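You operate a simulated robot arm through the tools that you are given. There is no shell and no other tool.

You are at the controls of a simulated two-armed robot. One attempt, no reset.

TASK
Probe the three blocks on the stock bench and set the damp one on the middle shelf.
Fine: damp is over 12 %. Put the meter back in its holder; the dry blocks stay. Set down upright: moisture meter.

Only the result counts: the job must be done as asked and must still hold three seconds after the hand-in. Knocking over, shifting, dropping, spilling or breaking anything else fails it.

THE ROBOT
Two 7-joint arms with fingered hands on one trunk that stands fixed in place. Base frame: the origin is at the foot of the trunk, x ahead of it, y to its left, z up; the work surface is at about z = 860. Readings come in mm, degrees, newtons and seconds.
The left shoulder is at [52, 125, 1237], the right one opposite. With the tool pointing down near the work surface each hand reaches from about 380 to 780 mm from the base axis, measured 20 degrees to its own side. Payload 3.6 kg a hand.
The tool frame of a hand sits at the grasp point between the pads (the TCP): z along the fingers, y along the line on which they close. The tips reach 30 mm beyond it. Largest opening 104 mm; the body of the gripper starts 35 mm behind the TCP. The gripper is a hand of 4 fingers: y runs from the thumb to the fingers, the wrist lies at [-15, -104, -178] in the tool frame, and closing takes about 1.5 s.
Orientation is told as [roll, pitch, yaw] about the base's x, y, z axes, in that order, counted from this pose: with the fingers straight down and the wrist toward the robot, the tool's x, y and z point along [0, 1, 0], [1, 0, 0] and [0, 0, -1] of the base frame.

THE INTERFACE
- The arms move only by the tool drive_tool. It takes "left_motion", "right_motion" or both (then of equal length, played together; a hand with none holds still); each is a list of rows, each a list of 6 numbers: the shift along the base's x, y, z in m, then the turn, a rotation vector about the base's x, y, z in degrees. In form: [[x, y, z, rx, ry, rz], ...]. A call has 1 to 20 rows; each row shifts and turns the commanded pose from where the row before left it. "left_grip" and "right_grip" are, for a hand that has rows, the gripper command, from -1 (shut) to 1 (fully open), values between in proportion, set as the call begins (left out, the last holds). Each row takes 0.2 s and may step no farther than 50 mm and 8.6 degrees from the row before; otherwise, or with a gripper value out of range, the whole call is refused. A pose out of reach is approached as far as the arm can. The call stops where the force on the tool passes 40 N (or 10 N more than at its start, if that is more) or the arm is blocked; 0.2 s more then pass. The fingers move at their own pace (about 72 mm/s each) and stop on an object; they squeeze with about 22 N. The grip force told is the motor's: it shows also when the fingers shut on nothing. Time passes only in rows, and 0.2 s behind the last, so rows that do not move let the fingers close. The reply holds the time, the measured pose of the TCP, the force on the tool along the base axes, the opening and the grip force, in the units named above and with some noise, with the torque about the TCP (base axes, N m) and any sound that the robot's microphone picked up, and new pictures: "views" is both (left out), scene, wrist or none (wrist: the cameras of the hands that moved).
- Cameras (640 x 400 px; columns grow to the right, rows downward): "scene" is now at [146.9, -44.6, 1418.6]; the picture's right is [-0.52, -0.86, 0.00], its down [-0.13, 0.08, -0.99] and it looks along [0.85, -0.51, -0.15] (base axes); focal length 214 px, centre (320, 200). "left" rides on the left gripper at [-61, -92, -130] in its tool frame; the picture's right is [-0.81, -0.28, 0.52], its down [0.53, -0.71, 0.46] and it looks along [0.24, 0.64, 0.72] (tool axes); focal length 275 px, centre (320, 200). "right" rides on the right gripper at [61, -92, -130] in its tool frame; the picture's right is [-0.81, 0.28, -0.52], its down [-0.53, -0.71, 0.46] and it looks along [-0.24, 0.65, 0.72] (tool axes); focal length 275 px, centre (320, 200). There is no depth. A picture from a camera that has moved, and an enlarged one, comes with that camera's place and axes in the base frame and with its lens.
- raise_lower(by): slides the trunk up (or, below 0, down) by that many mm; the arms and the scene camera ride with it, the base frame stays. It gives what a move gives, with no picture.
- move_fingers(index, middle, ring, thumb_bend, thumb_turn, hand): sets how far each is bent, from 0 (flat) to 100 (curled in); at 30 the hand is open as for a grip, at 70 the pads meet at the TCP. One left out holds its place. A second passes; each finger stops where it meets its share of the squeeze, and holds until it gets a number again. A gripper value or a shape takes the hand back. It gives what a move gives, with no picture; readings hold the bend of each and the force on the fingers (four entries, about 0 where the hand has none), thumb and palm. thumb_turn goes from beside the hand (0) to across from the fingers (100), as for a grip.
- hand_shape(shape, hand): the hand has 4 fingers and takes this shape, open, in about a second: jaw (thumb against the fingers, like two jaws); tri (thumb and two fingers); tip (a fingertip pinch); poke (one finger out to press); point (the index stretched); flat (the hand flat); cup (the hand cupped); fist (a fist). The gripper value then closes the fingers along that shape, each until it touches; the sizes above hold for jaw. It gives what a move gives, with no picture.
- pan_tilt(pan, tilt): turns the head with the scene camera to pan (to the left, within 80 degrees either way) and tilt (down, from -29 to 69), counted from straight ahead of the robot. It gives what a move gives, and a new picture of the scene camera.
- zoom(camera, box): a new picture of the part [left, top, right, bottom] of that camera's present view, enlarged. No time passes.
- close_job(): hands the job in; it is judged then, once.

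Places have to be worked out from the pictures, the camera data and where the tool is seen. Open the grippers and draw the arms clear of the work before you hand the job in, unless the task says otherwise.

The tools are called after "Call:" by a JSON object that holds its "method" and its "body". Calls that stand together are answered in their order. drive_tool: Moves the arms, as the interface text tells. Its arguments: {"type":"object","properties":{"left_motion":{"type":"array","items":{"type":"array","items":{"type":"number"}}},"left_grip":{"type":"number"},"right_motion":{"type":"array","items":{"type":"array","items":{"type":"number"}}},"right_grip":{"type":"number"},"views":{"type":"string","enum":["both","scene","wrist","none"]}},"required":[]} The other tools are called the same way: raise_lower (by) slides the trunk up or down; hand_shape (shape, hand) gives the hand a shape; move_fingers (index, middle, ring, thumb_bend, thumb_turn, hand) moves the fingers one by one; pan_tilt (pan, tilt) turns the head that bears the scene camera; zoom (camera, box) takes an enlarged picture of a part of a camera's view; close_job () hands the job in.

At the start:

```text
clock: 0.0
left_ee_pos: [354.3, -15.9, 1501.2]
left_tcp_rot: [0.0, 0.0, 0.1]
left_contact_force: [0.5, -0.9, -0.4]
left_torque: [0.0, 0.02, 0.02]
left_gripper_width: 103.6
left_grasp_force: 0.1
left_shape: jaw
left_bend: [30.0, 30.0, 30.0, 30.0, 98.0]
left_finger forces: [0.0, 0.1, 0.1, 0.0, 0.0, 0.0]
right_ee_pos: [287.7, -395.4, 1489.8]
right_tcp_rot: [0.0, 0.0, -0.1]
right_contact_force: [0.2, 0.3, -0.6]
right_torque: [0.01, 0.01, -0.02]
right_gripper_width: 103.6
right_grasp_force: 0.0
right_shape: jaw
right_bend: [30.0, 30.0, 30.0, 30.0, 98.0]
right_finger forces: [0.1, 0.0, 0.0, 0.0, 0.1, 0.0]
trunk travel left (down, up): [-465.0, 72.0]
head pan, tilt: [-31.1, 8.8]
```

scene: 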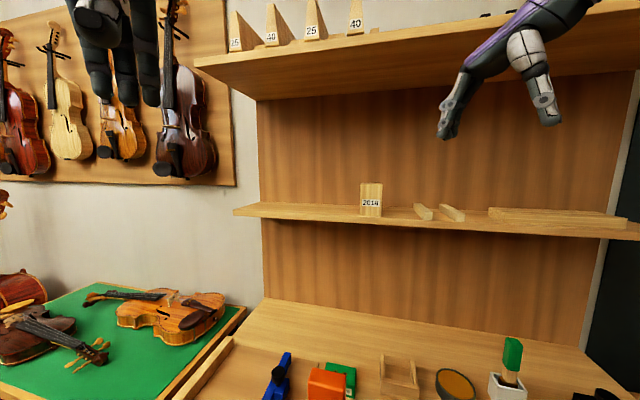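
right: 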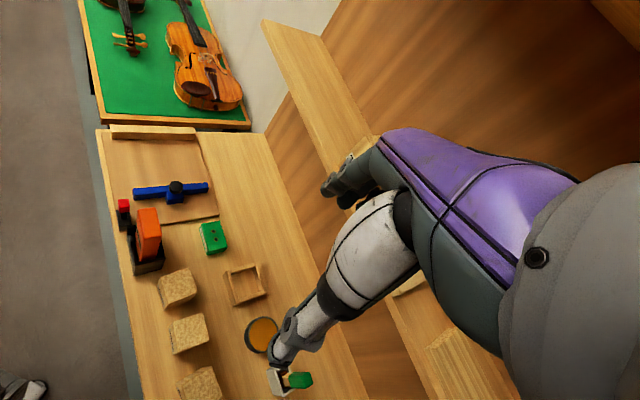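
left: 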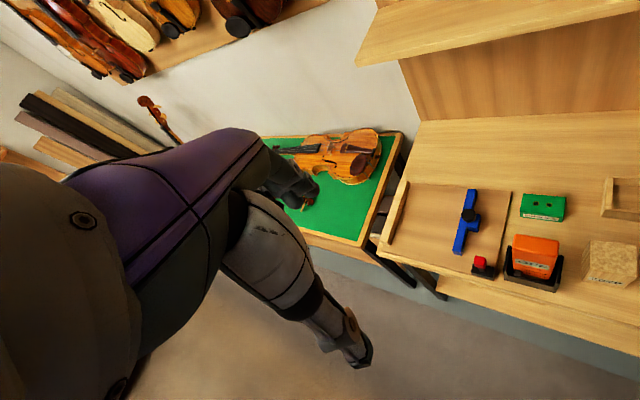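

The wrist views show a bench with three pale blocks, an orange meter in a black holder, a green box and other things. I'll turn the head down toward the bench for a full view.

Call:
{"method": "pan_tilt", "body": {"pan": -35, "tilt": 45}}

```text
clock: 1.0
left_ee_pos: [355.8, -16.9, 1501.4]
left_tcp_rot: [0.0, 0.0, -0.1]
left_contact_force: [0.3, -0.5, -0.6]
left_torque: [0.02, -0.03, -0.05]
left_gripper_width: 104.0
left_grasp_force: 0.1
left_shape: jaw
left_bend: [30.0, 30.0, 30.0, 30.0, 98.0]
left_finger forces: [0.0, 0.0, 0.0, 0.0, 0.0, 0.0]
right_ee_pos: [287.7, -394.7, 1490.7]
right_tcp_rot: [0.1, -0.1, 0.0]
right_contact_force: [0.3, -0.1, 0.8]
right_torque: [-0.01, 0.02, 0.02]
right_gripper_width: 103.3
right_grasp_force: 0.1
right_shape: jaw
right_bend: [30.0, 30.0, 30.0, 30.0, 98.0]
right_finger forces: [0.0, 0.0, 0.1, 0.0, 0.1, 0.0]
trunk travel left (down, up): [-465.0, 72.0]
head pan, tilt: [-35.0, 45.0]
camera scene: at [134.0, -43.4, 1361.8], right [-0.57, -0.82, 0.0], down [-0.58, 0.41, -0.71], along [0.58, -0.41, -0.71], focal length 214 px, centre (320, 200)
```

scene: 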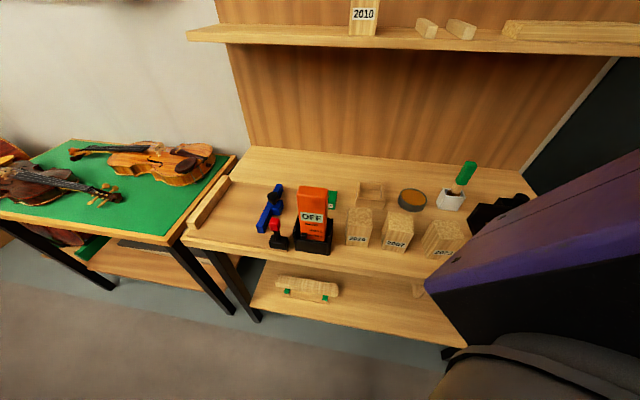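

The orange meter reads "OFF" and there is a red button beside it. I'll zoom in on the bench to see the details.

Call:
{"method": "zoom", "body": {"camera": "scene", "box": [230, 170, 390, 270]}}

Call:
{"method": "zoom", "body": {"camera": "scene", "box": [330, 150, 510, 270]}}

Call:
{"method": "zoom", "body": {"camera": "left", "box": [400, 160, 640, 310]}}

Call:
{"method": "zoom", "body": {"camera": "right", "box": [80, 160, 320, 400]}}

Call:
{"method": "zoom", "body": {"camera": "scene", "box": [180, 0, 640, 120]}}

```text
4.00 times, centred on (310, 220) of scene
camera zoom: at [134.0, -43.4, 1361.8], right [-0.57, -0.82, 0.0], down [-0.58, 0.41, -0.71], along [0.58, -0.41, -0.71], focal length 858 px, centre (360, 120)
```

zoom: 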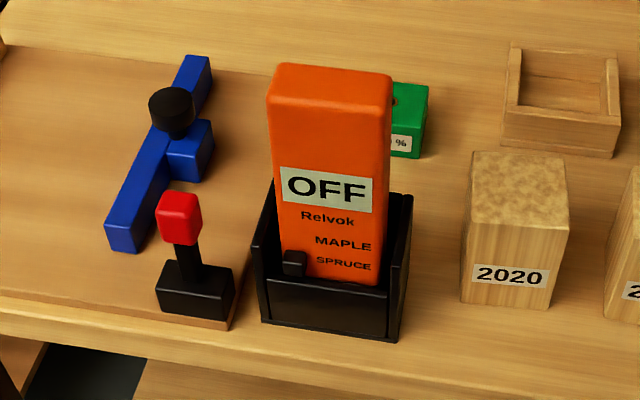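

```text
3.33 times, centred on (420, 210) of scene
camera zoom: at [134.0, -43.4, 1361.8], right [-0.57, -0.82, 0.0], down [-0.58, 0.41, -0.71], along [0.58, -0.41, -0.71], focal length 715 px, centre (-13, 167)
```

zoom: 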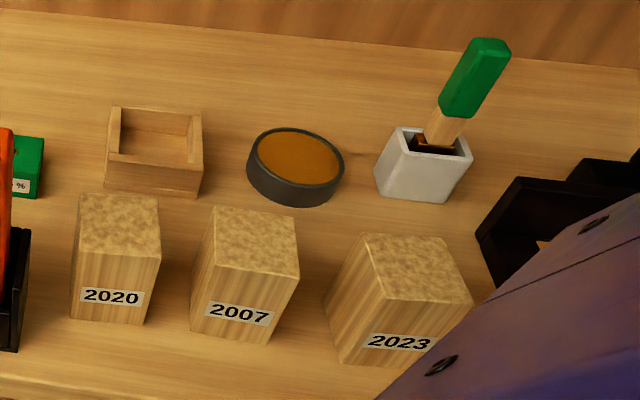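

```text
2.67 times, centred on (520, 235) of left
camera zoom: at [263.5, -76.8, 1632.8], right [-0.28, -0.81, -0.52], down [-0.71, 0.53, -0.46], along [0.64, 0.24, -0.72], focal length 734 px, centre (-213, 107)
```

zoom: 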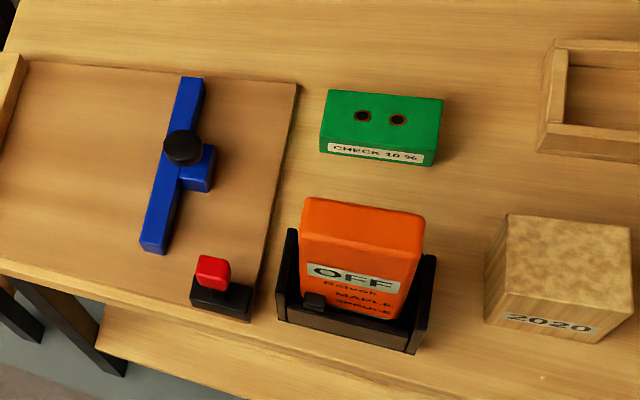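

```text
1.67 times, centred on (200, 280) of right
camera zoom: at [195.6, -334.2, 1620.2], right [0.27, -0.81, 0.52], down [-0.71, -0.53, -0.46], along [0.64, -0.24, -0.72], focal length 459 px, centre (520, 67)
```

zoom: 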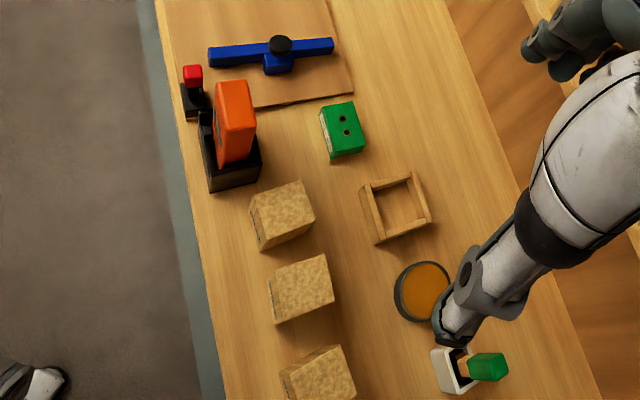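

```text
1.39 times, centred on (410, 60) of scene
camera zoom: at [134.0, -43.4, 1361.8], right [-0.57, -0.82, 0.0], down [-0.58, 0.41, -0.71], along [0.58, -0.41, -0.71], focal length 298 px, centre (195, 395)
```

zoom: 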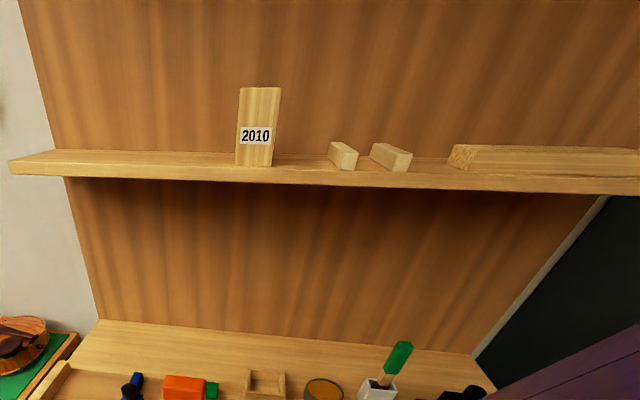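

The meter (Relvok, MAPLE/SPRUCE marks, a black button) stands in a black holder about 200 mm tall, on a bench that faces the robot at roughly 45 degrees to the right. I'll look up to see how many shelves there are.

Call:
{"method": "pan_tilt", "body": {"pan": -46, "tilt": -20}}

Call:
{"method": "pan_tilt", "body": {"pan": -46, "tilt": 15}}

Call:
{"method": "pan_tilt", "body": {"pan": -65, "tilt": 45}}

```text
clock: 2.4
left_ee_pos: [355.9, -15.3, 1502.1]
left_tcp_rot: [0.0, -0.1, 0.0]
left_contact_force: [0.9, 0.3, 0.1]
left_torque: [-0.02, 0.0, -0.01]
left_gripper_width: 103.8
left_grasp_force: 0.0
left_shape: jaw
left_bend: [30.0, 30.0, 30.0, 30.0, 98.0]
left_finger forces: [0.0, 0.0, 0.1, 0.0, 0.0, 0.0]
right_ee_pos: [287.5, -394.9, 1489.3]
right_tcp_rot: [0.0, 0.0, 0.0]
right_contact_force: [-0.3, 0.4, -0.1]
right_torque: [0.02, -0.01, -0.02]
right_gripper_width: 103.6
right_grasp_force: 0.1
right_shape: jaw
right_bend: [30.0, 30.0, 30.0, 30.0, 98.0]
right_finger forces: [0.0, 0.0, 0.0, 0.0, 0.0, 0.1]
trunk travel left (down, up): [-465.0, 72.0]
head pan, tilt: [-46.0, -20.0]
camera scene: at [120.3, -51.5, 1461.9], right [-0.72, -0.69, 0.0], down [0.24, -0.25, -0.94], along [0.65, -0.68, 0.34], focal length 214 px, centre (320, 200)
```

scene: 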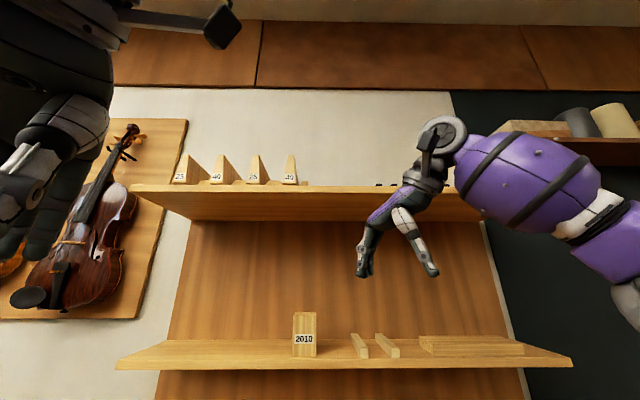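

```text
clock: 3.4
left_ee_pos: [355.1, -16.5, 1502.6]
left_tcp_rot: [-0.1, -0.1, 0.0]
left_contact_force: [-0.2, -1.2, 1.3]
left_torque: [0.0, 0.02, 0.03]
left_gripper_width: 103.8
left_grasp_force: 0.1
left_shape: jaw
left_bend: [30.0, 30.0, 30.0, 30.0, 98.0]
left_finger forces: [0.0, 0.0, 0.0, 0.1, 0.1, 0.0]
right_ee_pos: [287.5, -394.6, 1490.1]
right_tcp_rot: [-0.1, 0.0, -0.1]
right_contact_force: [0.3, -0.2, 0.4]
right_torque: [0.03, 0.02, -0.02]
right_gripper_width: 103.9
right_grasp_force: 0.1
right_shape: jaw
right_bend: [30.0, 30.0, 30.0, 30.0, 98.0]
right_finger forces: [0.1, 0.0, 0.1, 0.0, 0.0, 0.0]
trunk travel left (down, up): [-465.0, 72.0]
head pan, tilt: [-46.0, 15.0]
camera scene: at [132.3, -64.0, 1408.6], right [-0.72, -0.69, 0.0], down [-0.18, 0.19, -0.97], along [0.67, -0.69, -0.26], focal length 214 px, centre (320, 200)
```

scene: 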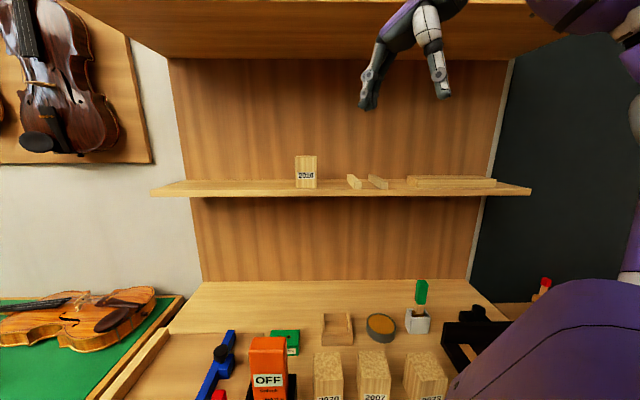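

```text
clock: 4.3
left_ee_pos: [355.6, -16.4, 1502.0]
left_tcp_rot: [0.1, 0.0, 0.0]
left_contact_force: [0.2, -0.1, 0.8]
left_torque: [-0.02, -0.01, -0.02]
left_gripper_width: 103.8
left_grasp_force: 0.1
left_shape: jaw
left_bend: [30.0, 30.0, 30.0, 30.0, 98.0]
left_finger forces: [0.0, 0.0, 0.0, 0.0, 0.1, 0.0]
right_ee_pos: [287.4, -395.7, 1490.7]
right_tcp_rot: [0.0, 0.0, -0.1]
right_contact_force: [0.3, -1.6, 0.0]
right_torque: [0.02, 0.01, -0.01]
right_gripper_width: 103.7
right_grasp_force: 0.0
right_shape: jaw
right_bend: [30.0, 30.0, 30.0, 30.0, 98.0]
right_finger forces: [0.0, 0.0, 0.0, 0.1, 0.1, 0.0]
trunk travel left (down, up): [-465.0, 72.0]
head pan, tilt: [-65.0, 45.0]
camera scene: at [101.9, -70.5, 1361.8], right [-0.91, -0.42, 0.0], down [-0.3, 0.64, -0.71], along [0.3, -0.64, -0.71], focal length 214 px, centre (320, 200)
```

scene: 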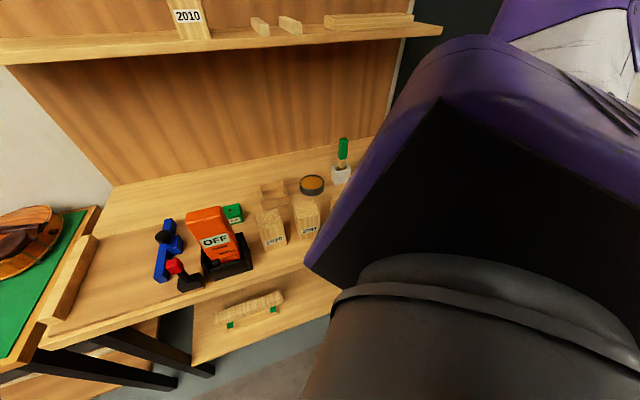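

The 2010 shelf is the middle one: wedges stand on the top shelf, and a lower shelf lies under the bench. I'll turn the head back to the bench and zoom closely on the meter face and the blocks.

Call:
{"method": "pan_tilt", "body": {"pan": -44, "tilt": 48}}

Call:
{"method": "zoom", "body": {"camera": "scene", "box": [240, 150, 320, 220]}}

Call:
{"method": "zoom", "body": {"camera": "scene", "box": [290, 120, 450, 220]}}

```text
clock: 5.2
left_ee_pos: [356.1, -16.1, 1501.9]
left_tcp_rot: [0.1, 0.0, 0.1]
left_contact_force: [0.6, 0.8, 0.0]
left_torque: [0.01, 0.01, 0.02]
left_gripper_width: 103.5
left_grasp_force: 0.1
left_shape: jaw
left_bend: [30.0, 30.0, 30.0, 30.0, 98.0]
left_finger forces: [0.0, 0.0, 0.0, 0.0, 0.1, 0.0]
right_ee_pos: [287.2, -395.1, 1490.2]
right_tcp_rot: [0.0, 0.0, -0.1]
right_contact_force: [0.3, -0.3, 0.3]
right_torque: [-0.03, -0.02, -0.01]
right_gripper_width: 103.9
right_grasp_force: 0.0
right_shape: jaw
right_bend: [30.0, 30.0, 30.0, 30.0, 98.0]
right_finger forces: [0.1, 0.0, 0.0, 0.1, 0.0, 0.1]
trunk travel left (down, up): [-465.0, 72.0]
head pan, tilt: [-44.0, 48.0]
camera scene: at [124.0, -51.6, 1357.5], right [-0.7, -0.72, 0.0], down [-0.53, 0.52, -0.67], along [0.48, -0.47, -0.74], focal length 214 px, centre (320, 200)
```

scene: 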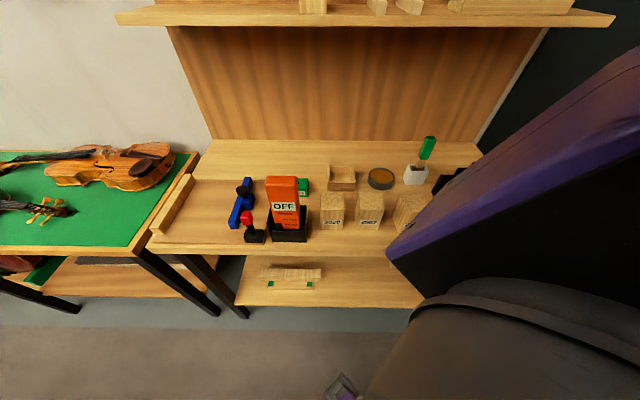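

```text
5.71 times, centred on (280, 185) of scene
camera zoom: at [124.0, -51.6, 1357.5], right [-0.7, -0.72, 0.0], down [-0.53, 0.52, -0.67], along [0.48, -0.47, -0.74], focal length 1226 px, centre (549, 286)
```

zoom: 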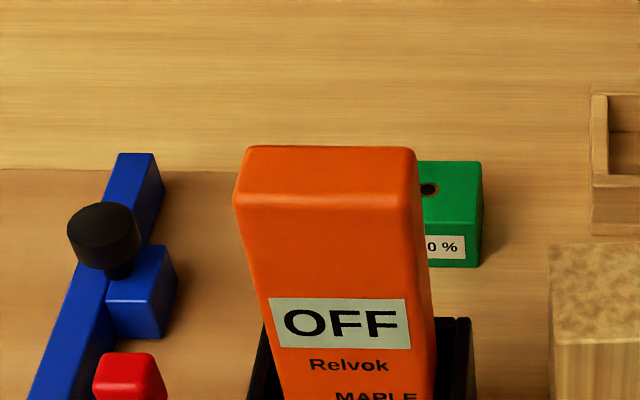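

```text
4.00 times, centred on (370, 170) of scene
camera zoom: at [124.0, -51.6, 1357.5], right [-0.7, -0.72, 0.0], down [-0.53, 0.52, -0.67], along [0.48, -0.47, -0.74], focal length 858 px, centre (120, 320)
```

zoom: 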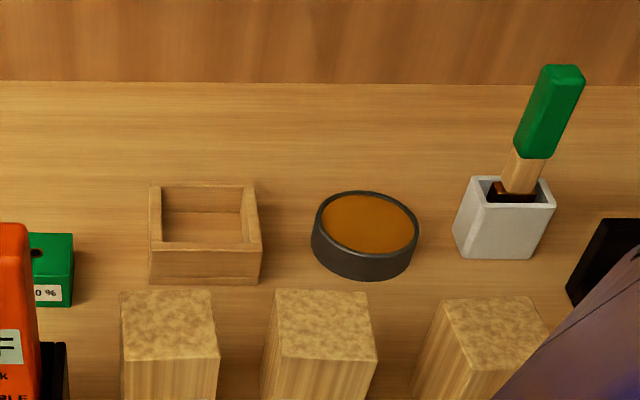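

I'll zoom in on the meter's lower face and the front faces of the blocks.

Call:
{"method": "zoom", "body": {"camera": "scene", "box": [230, 195, 326, 255]}}

Call:
{"method": "zoom", "body": {"camera": "scene", "box": [310, 175, 422, 245]}}

```text
6.67 times, centred on (278, 225) of scene
camera zoom: at [124.0, -51.6, 1357.5], right [-0.7, -0.72, 0.0], down [-0.53, 0.52, -0.67], along [0.48, -0.47, -0.74], focal length 1430 px, centre (600, 33)
```

zoom: 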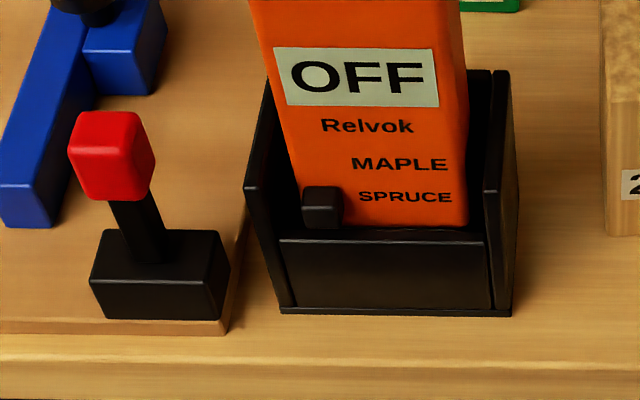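

```text
5.71 times, centred on (366, 210) of scene
camera zoom: at [124.0, -51.6, 1357.5], right [-0.7, -0.72, 0.0], down [-0.53, 0.52, -0.67], along [0.48, -0.47, -0.74], focal length 1226 px, centre (57, 143)
```

zoom: 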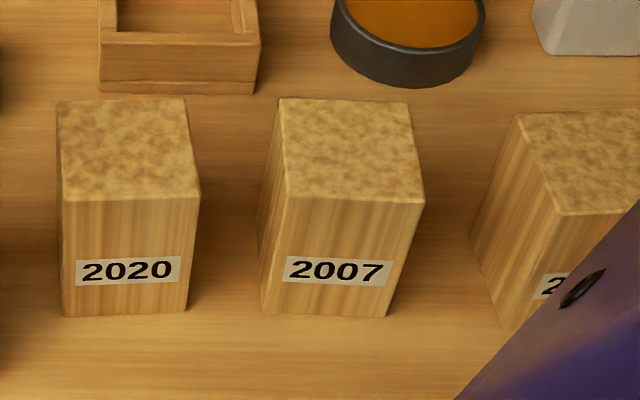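

The meter stands at about (407, -217), its top at z≈1063, width ~62 mm along the bench and ~28 mm thick. I'll turn the right hand to yaw +45 so its fingers close on the meter's sides and the display stays visible, hover above it, and move the left hand away.

Call:
{"method": "drive_tool", "body": {"right_motion": [[0.0119, 0.0178, -0.029, 0, 0, 4.5], [0.0119, 0.0178, -0.029, 0, 0, 4.5], [0.0119, 0.0178, -0.029, 0, 0, 4.5], [0.0119, 0.0178, -0.029, 0, 0, 4.5], [0.0119, 0.0178, -0.029, 0, 0, 4.5], [0.0119, 0.0178, -0.029, 0, 0, 4.5], [0.0119, 0.0178, -0.029, 0, 0, 4.5], [0.0119, 0.0178, -0.029, 0, 0, 4.5], [0.0119, 0.0178, -0.029, 0, 0, 4.5], [0.0119, 0.0178, -0.029, 0, 0, 4.5]], "left_motion": [[0, 0.015, 0, 0, 0, 0], [0, 0.015, 0, 0, 0, 0], [0, 0.015, 0, 0, 0, 0], [0, 0.015, 0, 0, 0, 0], [0, 0.015, 0, 0, 0, 0], [0, 0.015, 0, 0, 0, 0], [0, 0.015, 0, 0, 0, 0], [0, 0.015, 0, 0, 0, 0], [0, 0.015, 0, 0, 0, 0], [0, 0.015, 0, 0, 0, 0]], "right_grip": 1, "views": "both"}}

```text
clock: 7.4
left_ee_pos: [355.7, 135.3, 1502.7]
left_tcp_rot: [0.1, 0.0, 0.0]
left_contact_force: [-0.1, -0.1, 0.3]
left_torque: [0.0, -0.04, 0.01]
left_gripper_width: 103.8
left_grasp_force: 0.0
left_shape: jaw
left_bend: [30.0, 30.0, 30.0, 30.0, 98.0]
left_finger forces: [0.0, 0.0, 0.0, 0.2, 0.0, 0.0]
right_ee_pos: [407.3, -214.9, 1201.1]
right_tcp_rot: [0.0, 0.0, 45.1]
right_contact_force: [0.9, 0.9, -0.1]
right_torque: [-0.03, 0.01, -0.02]
right_gripper_width: 104.0
right_grasp_force: 0.1
right_shape: jaw
right_bend: [30.0, 30.0, 30.0, 30.0, 98.0]
right_finger forces: [0.1, 0.1, 0.0, 0.1, 0.0, 0.1]
trunk travel left (down, up): [-465.0, 72.0]
head pan, tilt: [-44.0, 48.0]
camera scene: at [124.7, -50.8, 1357.5], right [-0.69, -0.72, 0.0], down [-0.53, 0.52, -0.67], along [0.48, -0.47, -0.74], focal length 214 px, centre (320, 200)
camera right: at [299.0, -236.2, 1331.7], right [0.77, -0.38, 0.52], down [-0.13, -0.88, -0.46], along [0.63, 0.28, -0.72], focal length 275 px, centre (320, 200)
camera left: at [265.4, 74.5, 1632.6], right [-0.28, -0.81, -0.52], down [-0.71, 0.53, -0.46], along [0.64, 0.24, -0.73], focal length 275 px, centre (320, 200)
```

scene: 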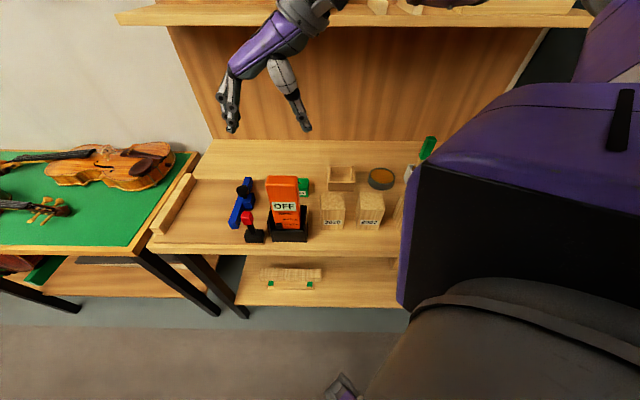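
right: 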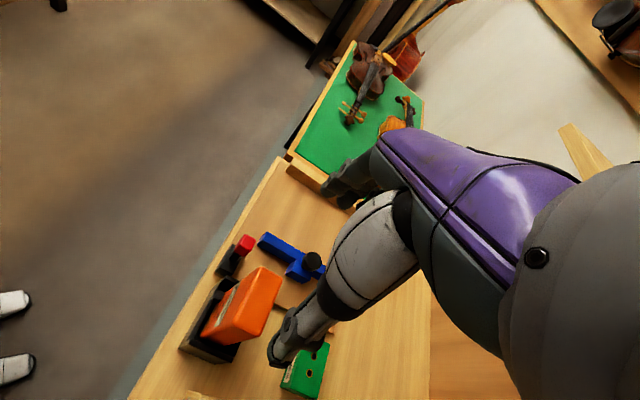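
left: 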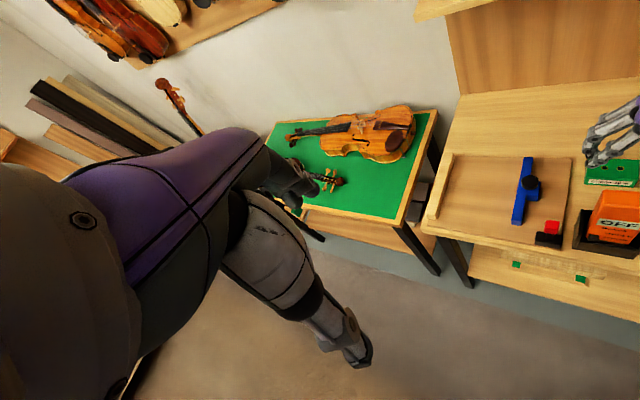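

The hand is above the meter with fingers on both sides. I'll lower to about z=1110, just above the meter's top, and check alignment.

Call:
{"method": "drive_tool", "body": {"right_motion": [[0, -0.001, -0.03, 0, 0, 0], [0, -0.001, -0.03, 0, 0, 0], [0, 0, -0.03, 0, 0, 0]], "views": "both"}}

Call:
{"method": "zoom", "body": {"camera": "scene", "box": [220, 110, 340, 260]}}

Call:
{"method": "zoom", "body": {"camera": "left", "box": [500, 80, 640, 280]}}

```text
clock: 8.2
left_ee_pos: [356.9, 134.3, 1502.2]
left_tcp_rot: [0.0, 0.0, 0.0]
left_contact_force: [-0.1, 1.1, -0.1]
left_torque: [0.01, 0.0, 0.01]
left_gripper_width: 103.6
left_grasp_force: 0.1
left_shape: jaw
left_bend: [30.0, 30.0, 30.0, 30.0, 98.0]
left_finger forces: [0.1, 0.0, 0.1, 0.1, 0.1, 0.0]
right_ee_pos: [404.8, -217.3, 1108.3]
right_tcp_rot: [0.0, 0.0, 45.0]
right_contact_force: [-0.6, 0.7, 0.1]
right_torque: [-0.03, 0.01, -0.03]
right_gripper_width: 103.5
right_grasp_force: 0.0
right_shape: jaw
right_bend: [30.0, 30.0, 30.0, 30.0, 98.0]
right_finger forces: [0.1, 0.0, 0.1, 0.0, 0.0, 0.0]
trunk travel left (down, up): [-465.0, 72.0]
head pan, tilt: [-44.0, 48.0]
camera scene: at [124.4, -51.7, 1357.5], right [-0.69, -0.72, 0.0], down [-0.53, 0.52, -0.67], along [0.48, -0.46, -0.74], focal length 214 px, centre (320, 200)
camera right: at [296.6, -239.9, 1238.9], right [0.77, -0.38, 0.52], down [-0.13, -0.88, -0.46], along [0.63, 0.28, -0.72], focal length 275 px, centre (320, 200)
```

scene: 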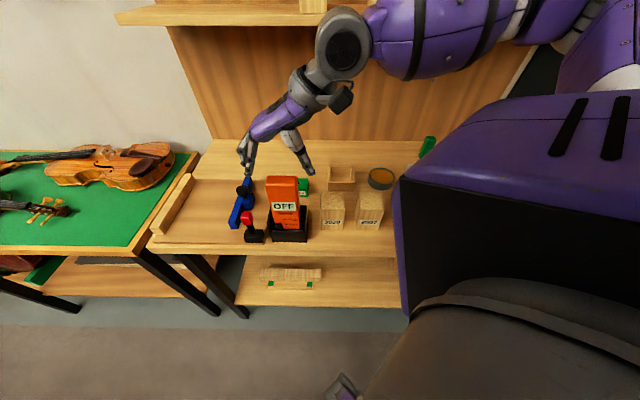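
right: 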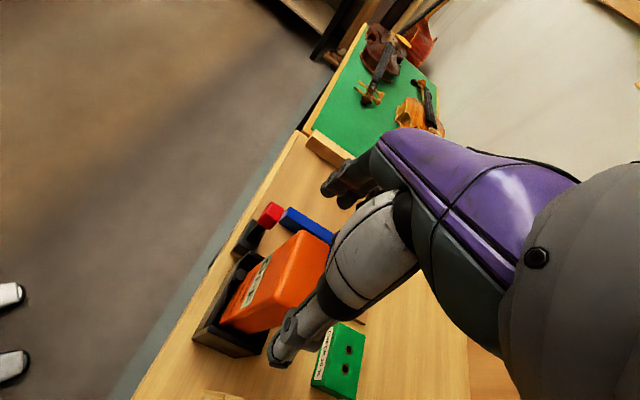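

```text
2.67 times, centred on (280, 185) of scene
camera zoom: at [124.4, -51.7, 1357.5], right [-0.69, -0.72, 0.0], down [-0.53, 0.52, -0.67], along [0.48, -0.46, -0.74], focal length 572 px, centre (427, 240)
```

zoom: 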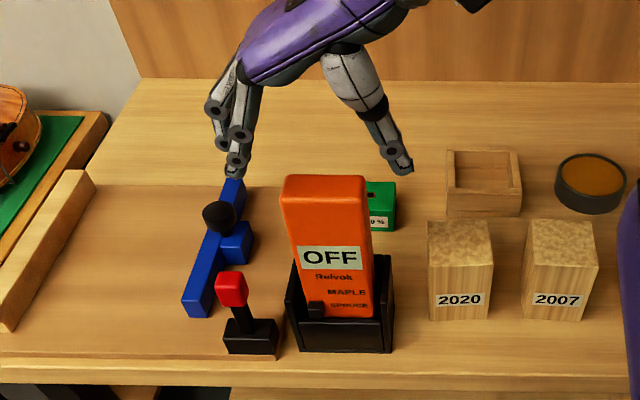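

```text
2.00 times, centred on (570, 180) of left
camera zoom: at [265.0, 73.2, 1632.7], right [-0.28, -0.81, -0.52], down [-0.71, 0.53, -0.46], along [0.64, 0.24, -0.72], focal length 551 px, centre (-180, 240)
```

zoom: 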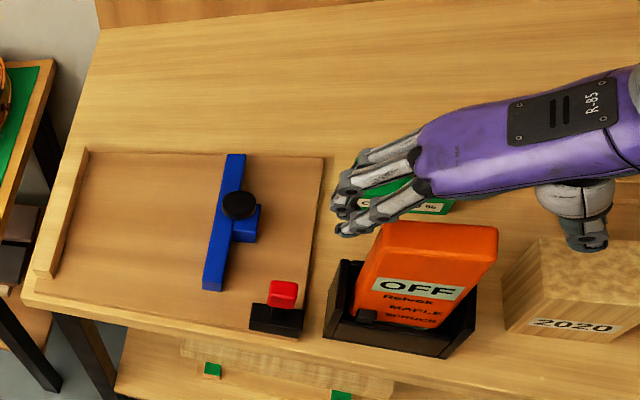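

Only the middle finger would meet the meter's 28 mm-thick side, so gripping front-to-back (thumb in front, three fingers behind, above the display) should be firmer. I'll raise the hand and rotate it to yaw -45.

Call:
{"method": "drive_tool", "body": {"right_motion": [[0, 0, 0.03, 0, 0, 0], [0, 0, 0.03, 0, 0, -7.5], [0, 0, 0.03, 0, 0, -7.5], [0, 0, 0, 0, 0, -7.5], [0, 0, 0, 0, 0, -7.5], [0, 0, 0, 0, 0, -7.5], [0, 0, 0, 0, 0, -7.5], [0, 0, 0, 0, 0, -7.5], [0, 0, 0, 0, 0, -7.5], [0, 0, 0, 0, 0, -7.5], [0, 0, 0, 0, 0, -7.5], [0, 0, 0, 0, 0, -7.5], [0, 0, 0, 0, 0, -7.5], [0, 0, 0, 0, 0, 0]], "views": "both"}}

Call:
{"method": "zoom", "body": {"camera": "scene", "box": [200, 90, 360, 260]}}

```text
clock: 11.2
left_ee_pos: [356.0, 133.9, 1503.0]
left_tcp_rot: [0.0, -0.1, 0.0]
left_contact_force: [-0.3, -0.4, 0.6]
left_torque: [-0.01, 0.01, -0.01]
left_gripper_width: 103.7
left_grasp_force: 0.0
left_shape: jaw
left_bend: [30.0, 30.0, 30.0, 30.0, 98.0]
left_finger forces: [0.0, 0.0, 0.0, 0.0, 0.1, 0.0]
right_ee_pos: [406.3, -219.2, 1199.8]
right_tcp_rot: [0.1, -0.1, -45.1]
right_contact_force: [0.2, -0.7, -0.5]
right_torque: [0.01, -0.03, 0.03]
right_gripper_width: 103.9
right_grasp_force: 0.1
right_shape: jaw
right_bend: [30.0, 30.0, 30.0, 30.0, 98.0]
right_finger forces: [0.1, 0.0, 0.0, 0.0, 0.0, 0.1]
trunk travel left (down, up): [-465.0, 72.0]
head pan, tilt: [-44.0, 48.0]
camera scene: at [123.7, -51.5, 1357.6], right [-0.69, -0.72, 0.0], down [-0.53, 0.52, -0.67], along [0.48, -0.46, -0.74], focal length 214 px, centre (320, 200)
camera right: at [384.6, -110.9, 1330.5], right [-0.38, -0.77, 0.52], down [-0.88, 0.13, -0.46], along [0.28, -0.63, -0.72], focal length 275 px, centre (320, 200)
```

scene: 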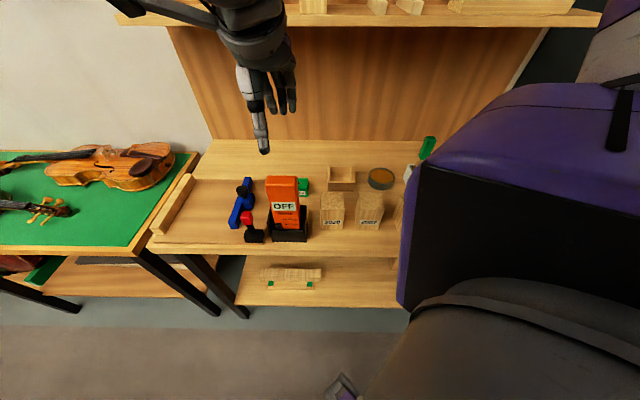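
right: 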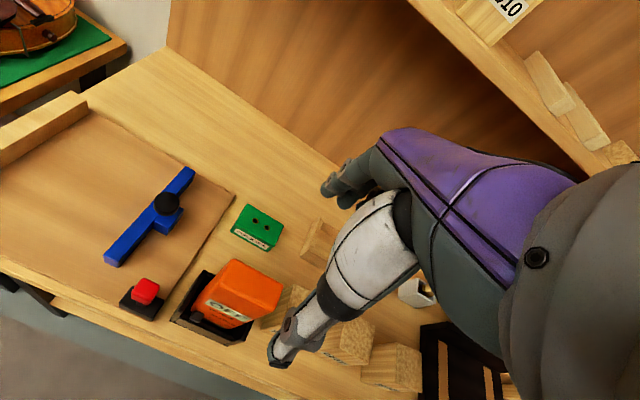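

```text
2.35 times, centred on (280, 175) of scene
camera zoom: at [123.7, -51.5, 1357.6], right [-0.69, -0.72, 0.0], down [-0.53, 0.52, -0.67], along [0.48, -0.46, -0.74], focal length 505 px, centre (414, 259)
```

zoom: 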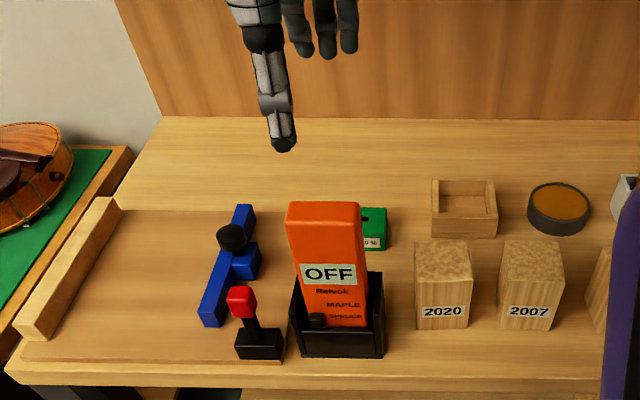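

The thumb is in front of the meter and the three fingers are behind it, centred. I'll descend toward z≈1052 in steps and watch the force.

Call:
{"method": "drive_tool", "body": {"right_motion": [[0.001, 0.002, -0.03, 0, 0, 0], [0, 0, -0.03, 0, 0, 0], [0, 0, -0.03, 0, 0, 0], [0, 0, -0.03, 0, 0, 0]], "views": "both"}}

Call:
{"method": "zoom", "body": {"camera": "scene", "box": [200, 110, 360, 260]}}

Call:
{"method": "zoom", "body": {"camera": "left", "box": [500, 80, 640, 280]}}

```text
clock: 12.2
left_ee_pos: [355.9, 133.6, 1501.3]
left_tcp_rot: [0.0, -0.1, 0.0]
left_contact_force: [0.4, 0.2, 0.4]
left_torque: [0.0, 0.01, 0.02]
left_gripper_width: 103.6
left_grasp_force: 0.0
left_shape: jaw
left_bend: [30.0, 30.0, 30.0, 30.0, 98.0]
left_finger forces: [0.0, 0.0, 0.1, 0.0, 0.0, 0.0]
right_ee_pos: [407.4, -215.1, 1079.2]
right_tcp_rot: [0.1, 0.0, -45.2]
right_contact_force: [-0.5, 1.3, 0.0]
right_torque: [-0.05, 0.01, -0.02]
right_gripper_width: 103.7
right_grasp_force: 0.0
right_shape: jaw
right_bend: [30.0, 30.0, 30.0, 30.0, 98.0]
right_finger forces: [0.1, 0.1, 0.0, 0.0, 0.1, 0.0]
trunk travel left (down, up): [-465.0, 72.0]
head pan, tilt: [-44.0, 48.0]
camera scene: at [124.7, -51.7, 1357.4], right [-0.69, -0.72, 0.0], down [-0.54, 0.52, -0.67], along [0.48, -0.46, -0.74], focal length 214 px, centre (320, 200)
camera right: at [386.6, -107.3, 1209.2], right [-0.38, -0.77, 0.52], down [-0.88, 0.13, -0.46], along [0.28, -0.63, -0.72], focal length 275 px, centre (320, 200)
```

scene: 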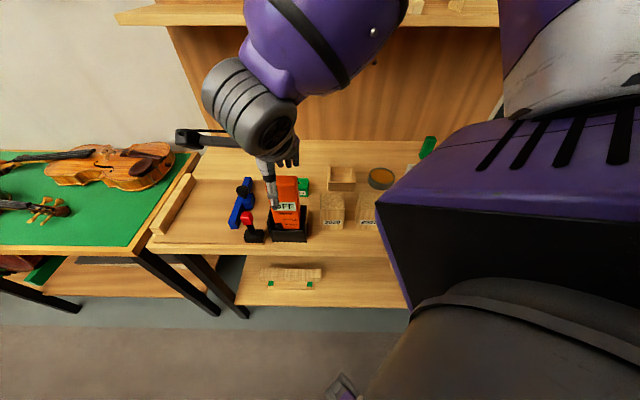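
right: 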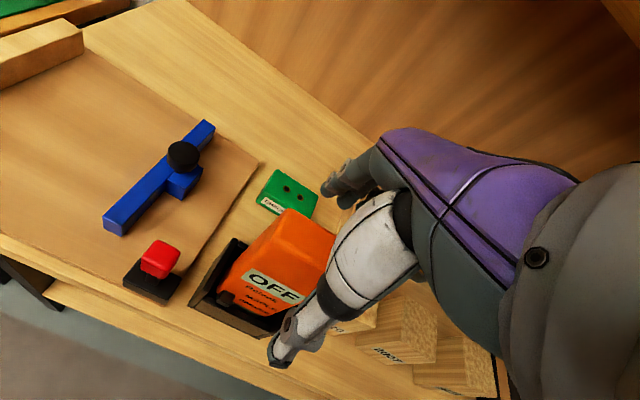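

```text
2.67 times, centred on (280, 185) of scene
camera zoom: at [124.7, -51.7, 1357.4], right [-0.69, -0.72, 0.0], down [-0.54, 0.52, -0.67], along [0.48, -0.46, -0.74], focal length 572 px, centre (427, 240)
```

zoom: 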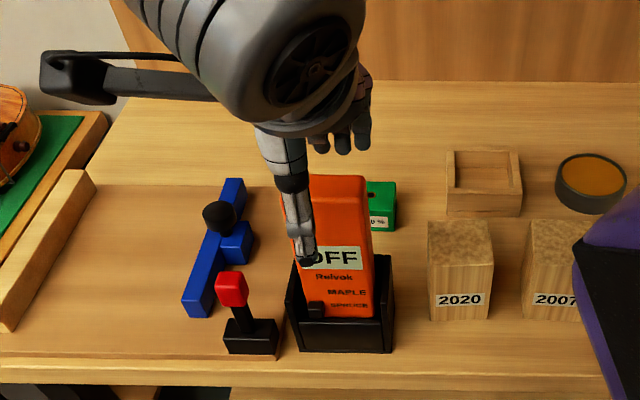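

```text
2.00 times, centred on (570, 180) of left
camera zoom: at [265.5, 73.2, 1632.6], right [-0.28, -0.81, -0.52], down [-0.71, 0.53, -0.45], along [0.64, 0.24, -0.73], focal length 551 px, centre (-180, 240)
```

zoom: 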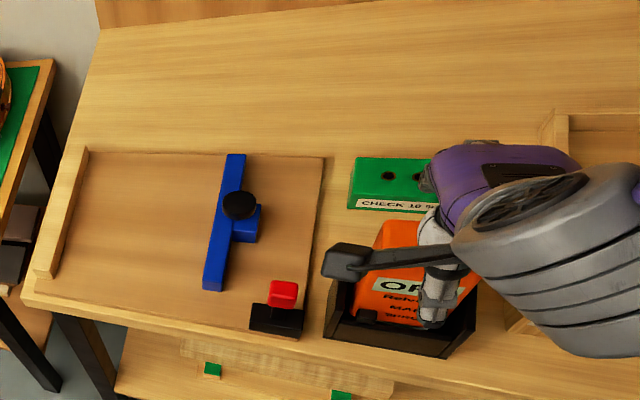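

Aligned. I'll lower the last 28 mm and check before closing.

Call:
{"method": "drive_tool", "body": {"right_motion": [[-0.0005, -0.0005, -0.014, 0, 0, 0], [0, 0, -0.013, 0, 0, 0], [0, 0, 0, 0, 0, 0]], "views": "both"}}

Call:
{"method": "zoom", "body": {"camera": "scene", "box": [230, 130, 330, 250]}}

Call:
{"method": "zoom", "body": {"camera": "right", "box": [160, 120, 440, 380]}}

```text
clock: 13.0
left_ee_pos: [355.4, 133.1, 1501.1]
left_tcp_rot: [0.0, 0.0, 0.0]
left_contact_force: [-1.0, 0.4, -0.4]
left_torque: [0.0, -0.01, -0.04]
left_gripper_width: 103.8
left_grasp_force: 0.0
left_shape: jaw
left_bend: [30.0, 30.0, 30.0, 30.0, 98.0]
left_finger forces: [0.1, 0.1, 0.0, 0.1, 0.0, 0.0]
right_ee_pos: [407.3, -217.0, 1051.9]
right_tcp_rot: [0.0, -0.1, -45.1]
right_contact_force: [-0.2, 0.1, 0.5]
right_torque: [-0.02, -0.04, -0.01]
right_gripper_width: 103.6
right_grasp_force: 0.0
right_shape: jaw
right_bend: [30.0, 30.0, 30.0, 30.0, 98.0]
right_finger forces: [0.1, 0.0, 0.1, 0.1, 0.0, 0.0]
trunk travel left (down, up): [-465.0, 72.0]
head pan, tilt: [-44.0, 48.0]
camera scene: at [124.0, -51.5, 1357.6], right [-0.69, -0.72, 0.0], down [-0.53, 0.52, -0.67], along [0.48, -0.46, -0.74], focal length 214 px, centre (320, 200)
camera right: at [385.2, -108.8, 1183.0], right [-0.38, -0.77, 0.52], down [-0.88, 0.13, -0.46], along [0.28, -0.63, -0.72], focal length 275 px, centre (320, 200)
```

scene: 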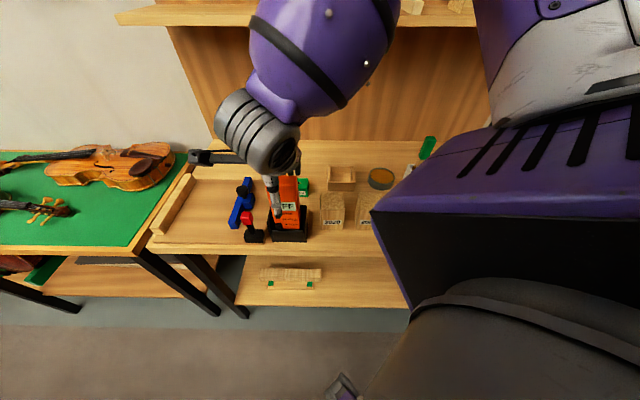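
right: 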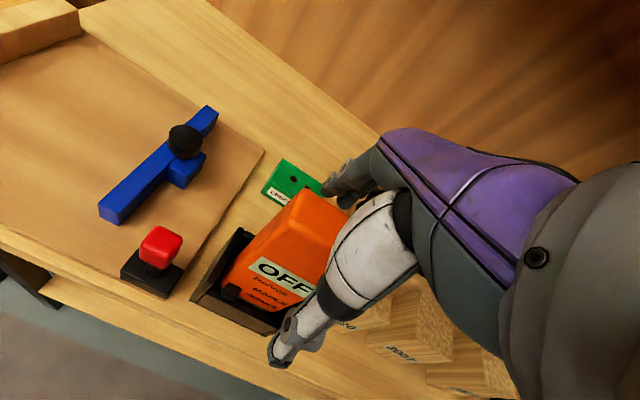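

```text
3.33 times, centred on (280, 190) of scene
camera zoom: at [124.0, -51.5, 1357.6], right [-0.69, -0.72, 0.0], down [-0.53, 0.52, -0.67], along [0.48, -0.46, -0.74], focal length 715 px, centre (453, 233)
```

zoom: 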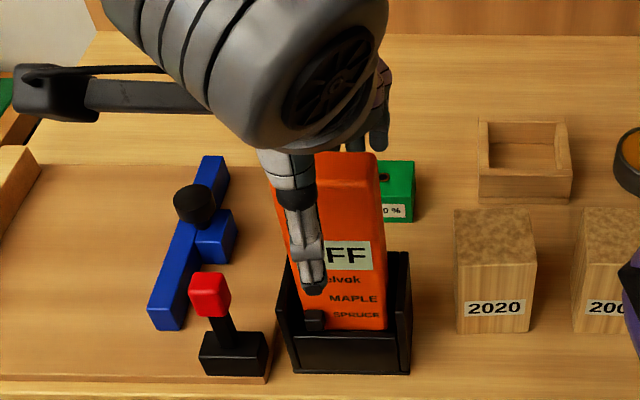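

```text
1.54 times, centred on (300, 250) of right
camera zoom: at [385.2, -108.8, 1183.0], right [-0.38, -0.77, 0.52], down [-0.88, 0.13, -0.46], along [0.28, -0.63, -0.72], focal length 424 px, centre (351, 123)
```

zoom: 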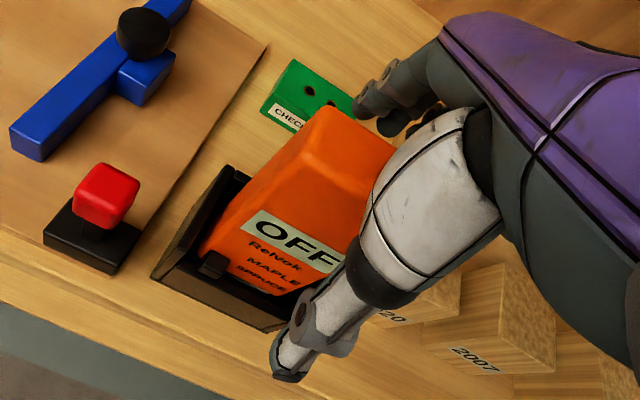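

The hand straddles the meter, and the right wrist camera sees the display well. Closing the right hand now.

Call:
{"method": "drive_tool", "body": {"right_motion": [[0, 0, 0, 0, 0, 0], [0, 0, 0, 0, 0, 0], [0, 0, 0, 0, 0, 0], [0, 0, 0, 0, 0, 0], [0, 0, 0, 0, 0, 0], [0, 0, 0, 0, 0, 0], [0, 0, 0, 0, 0, 0], [0, 0, 0, 0, 0, 0]], "right_grip": -1, "views": "both"}}

Call:
{"method": "zoom", "body": {"camera": "right", "box": [160, 120, 440, 380]}}

Call:
{"method": "zoom", "body": {"camera": "scene", "box": [230, 130, 330, 250]}}

```text
clock: 14.8
left_ee_pos: [356.3, 132.1, 1503.8]
left_tcp_rot: [0.0, 0.0, 0.0]
left_contact_force: [0.5, 0.9, -0.3]
left_torque: [0.01, -0.03, 0.0]
left_gripper_width: 103.9
left_grasp_force: 0.2
left_shape: jaw
left_bend: [30.0, 30.0, 30.0, 30.0, 98.0]
left_finger forces: [0.1, 0.0, 0.0, 0.1, 0.0, 0.0]
right_ee_pos: [406.6, -217.6, 1052.4]
right_tcp_rot: [0.0, 0.0, -45.1]
right_contact_force: [0.4, -1.3, -1.1]
right_torque: [0.03, 0.02, -0.02]
right_gripper_width: 26.7
right_grasp_force: 21.7
right_shape: jaw
right_bend: [74.0, 57.0, 56.0, 74.0, 100.0]
right_finger forces: [11.5, 5.7, 2.4, 0.0, 19.8, 0.0]
trunk travel left (down, up): [-465.0, 72.0]
head pan, tilt: [-44.0, 48.0]
camera scene: at [124.2, -51.6, 1357.5], right [-0.69, -0.72, 0.0], down [-0.53, 0.52, -0.67], along [0.48, -0.46, -0.74], focal length 214 px, centre (320, 200)
camera right: at [385.5, -108.9, 1183.0], right [-0.38, -0.77, 0.52], down [-0.88, 0.13, -0.46], along [0.28, -0.63, -0.72], focal length 275 px, centre (320, 200)
```

scene: 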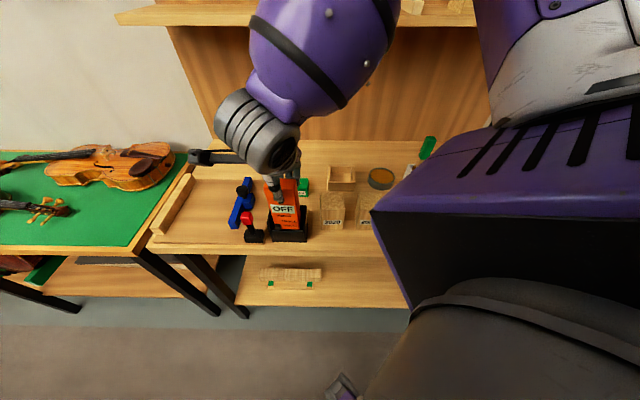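
right: 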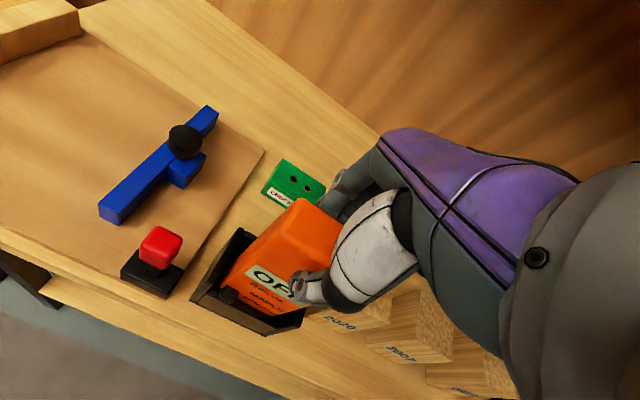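

```text
1.54 times, centred on (300, 250) of right
camera zoom: at [385.5, -108.9, 1183.0], right [-0.38, -0.77, 0.52], down [-0.88, 0.13, -0.46], along [0.28, -0.63, -0.72], focal length 424 px, centre (351, 123)
```

zoom: 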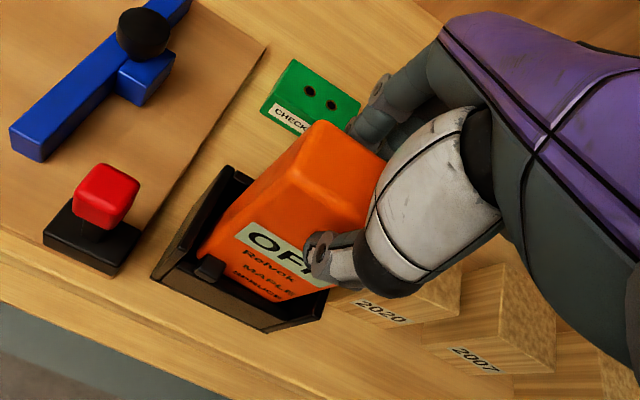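

```text
3.33 times, centred on (280, 190) of scene
camera zoom: at [124.2, -51.6, 1357.5], right [-0.69, -0.72, 0.0], down [-0.53, 0.52, -0.67], along [0.48, -0.46, -0.74], focal length 715 px, centre (453, 233)
```

zoom: 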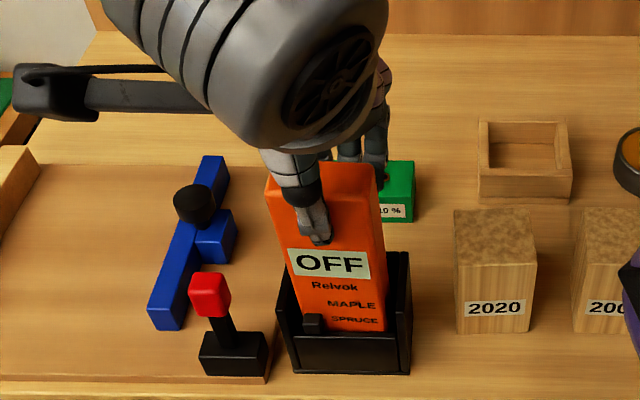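

The grip force is 21.7 N and the meter seems to have leaned a little toward the thumb. I'll zoom closer to judge its tilt before doing anything else.

Call:
{"method": "zoom", "body": {"camera": "scene", "box": [260, 170, 320, 245]}}

Call:
{"method": "zoom", "body": {"camera": "left", "box": [560, 130, 640, 250]}}

Call:
{"method": "zoom", "body": {"camera": "right", "box": [220, 150, 400, 340]}}

```text
5.33 times, centred on (290, 208) of scene
camera zoom: at [124.2, -51.6, 1357.5], right [-0.69, -0.72, 0.0], down [-0.53, 0.52, -0.67], along [0.48, -0.46, -0.74], focal length 1144 px, centre (480, 160)
```

zoom: 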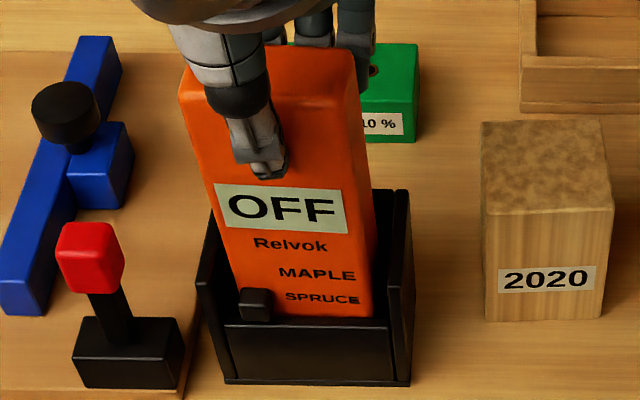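

```text
3.33 times, centred on (600, 190) of left
camera zoom: at [264.8, 73.3, 1632.7], right [-0.28, -0.81, -0.52], down [-0.71, 0.53, -0.46], along [0.64, 0.24, -0.72], focal length 918 px, centre (-613, 233)
```

zoom: 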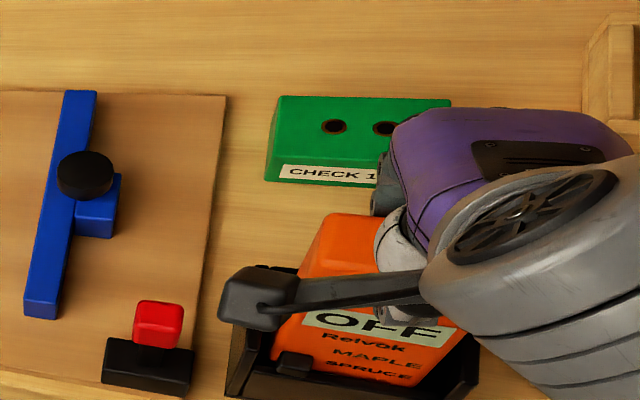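

```text
2.11 times, centred on (310, 245) of right
camera zoom: at [385.5, -108.9, 1183.0], right [-0.38, -0.77, 0.52], down [-0.88, 0.13, -0.46], along [0.28, -0.63, -0.72], focal length 580 px, centre (341, 105)
```

zoom: 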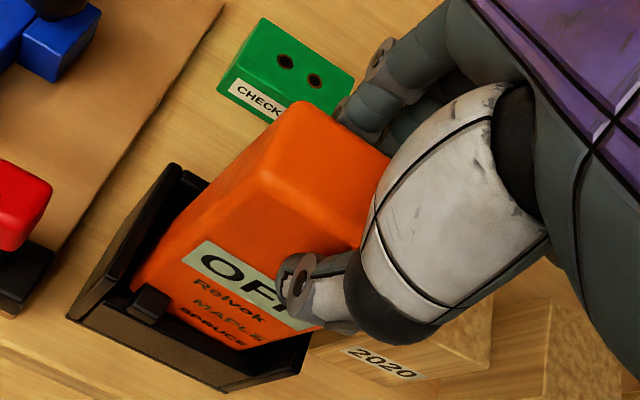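

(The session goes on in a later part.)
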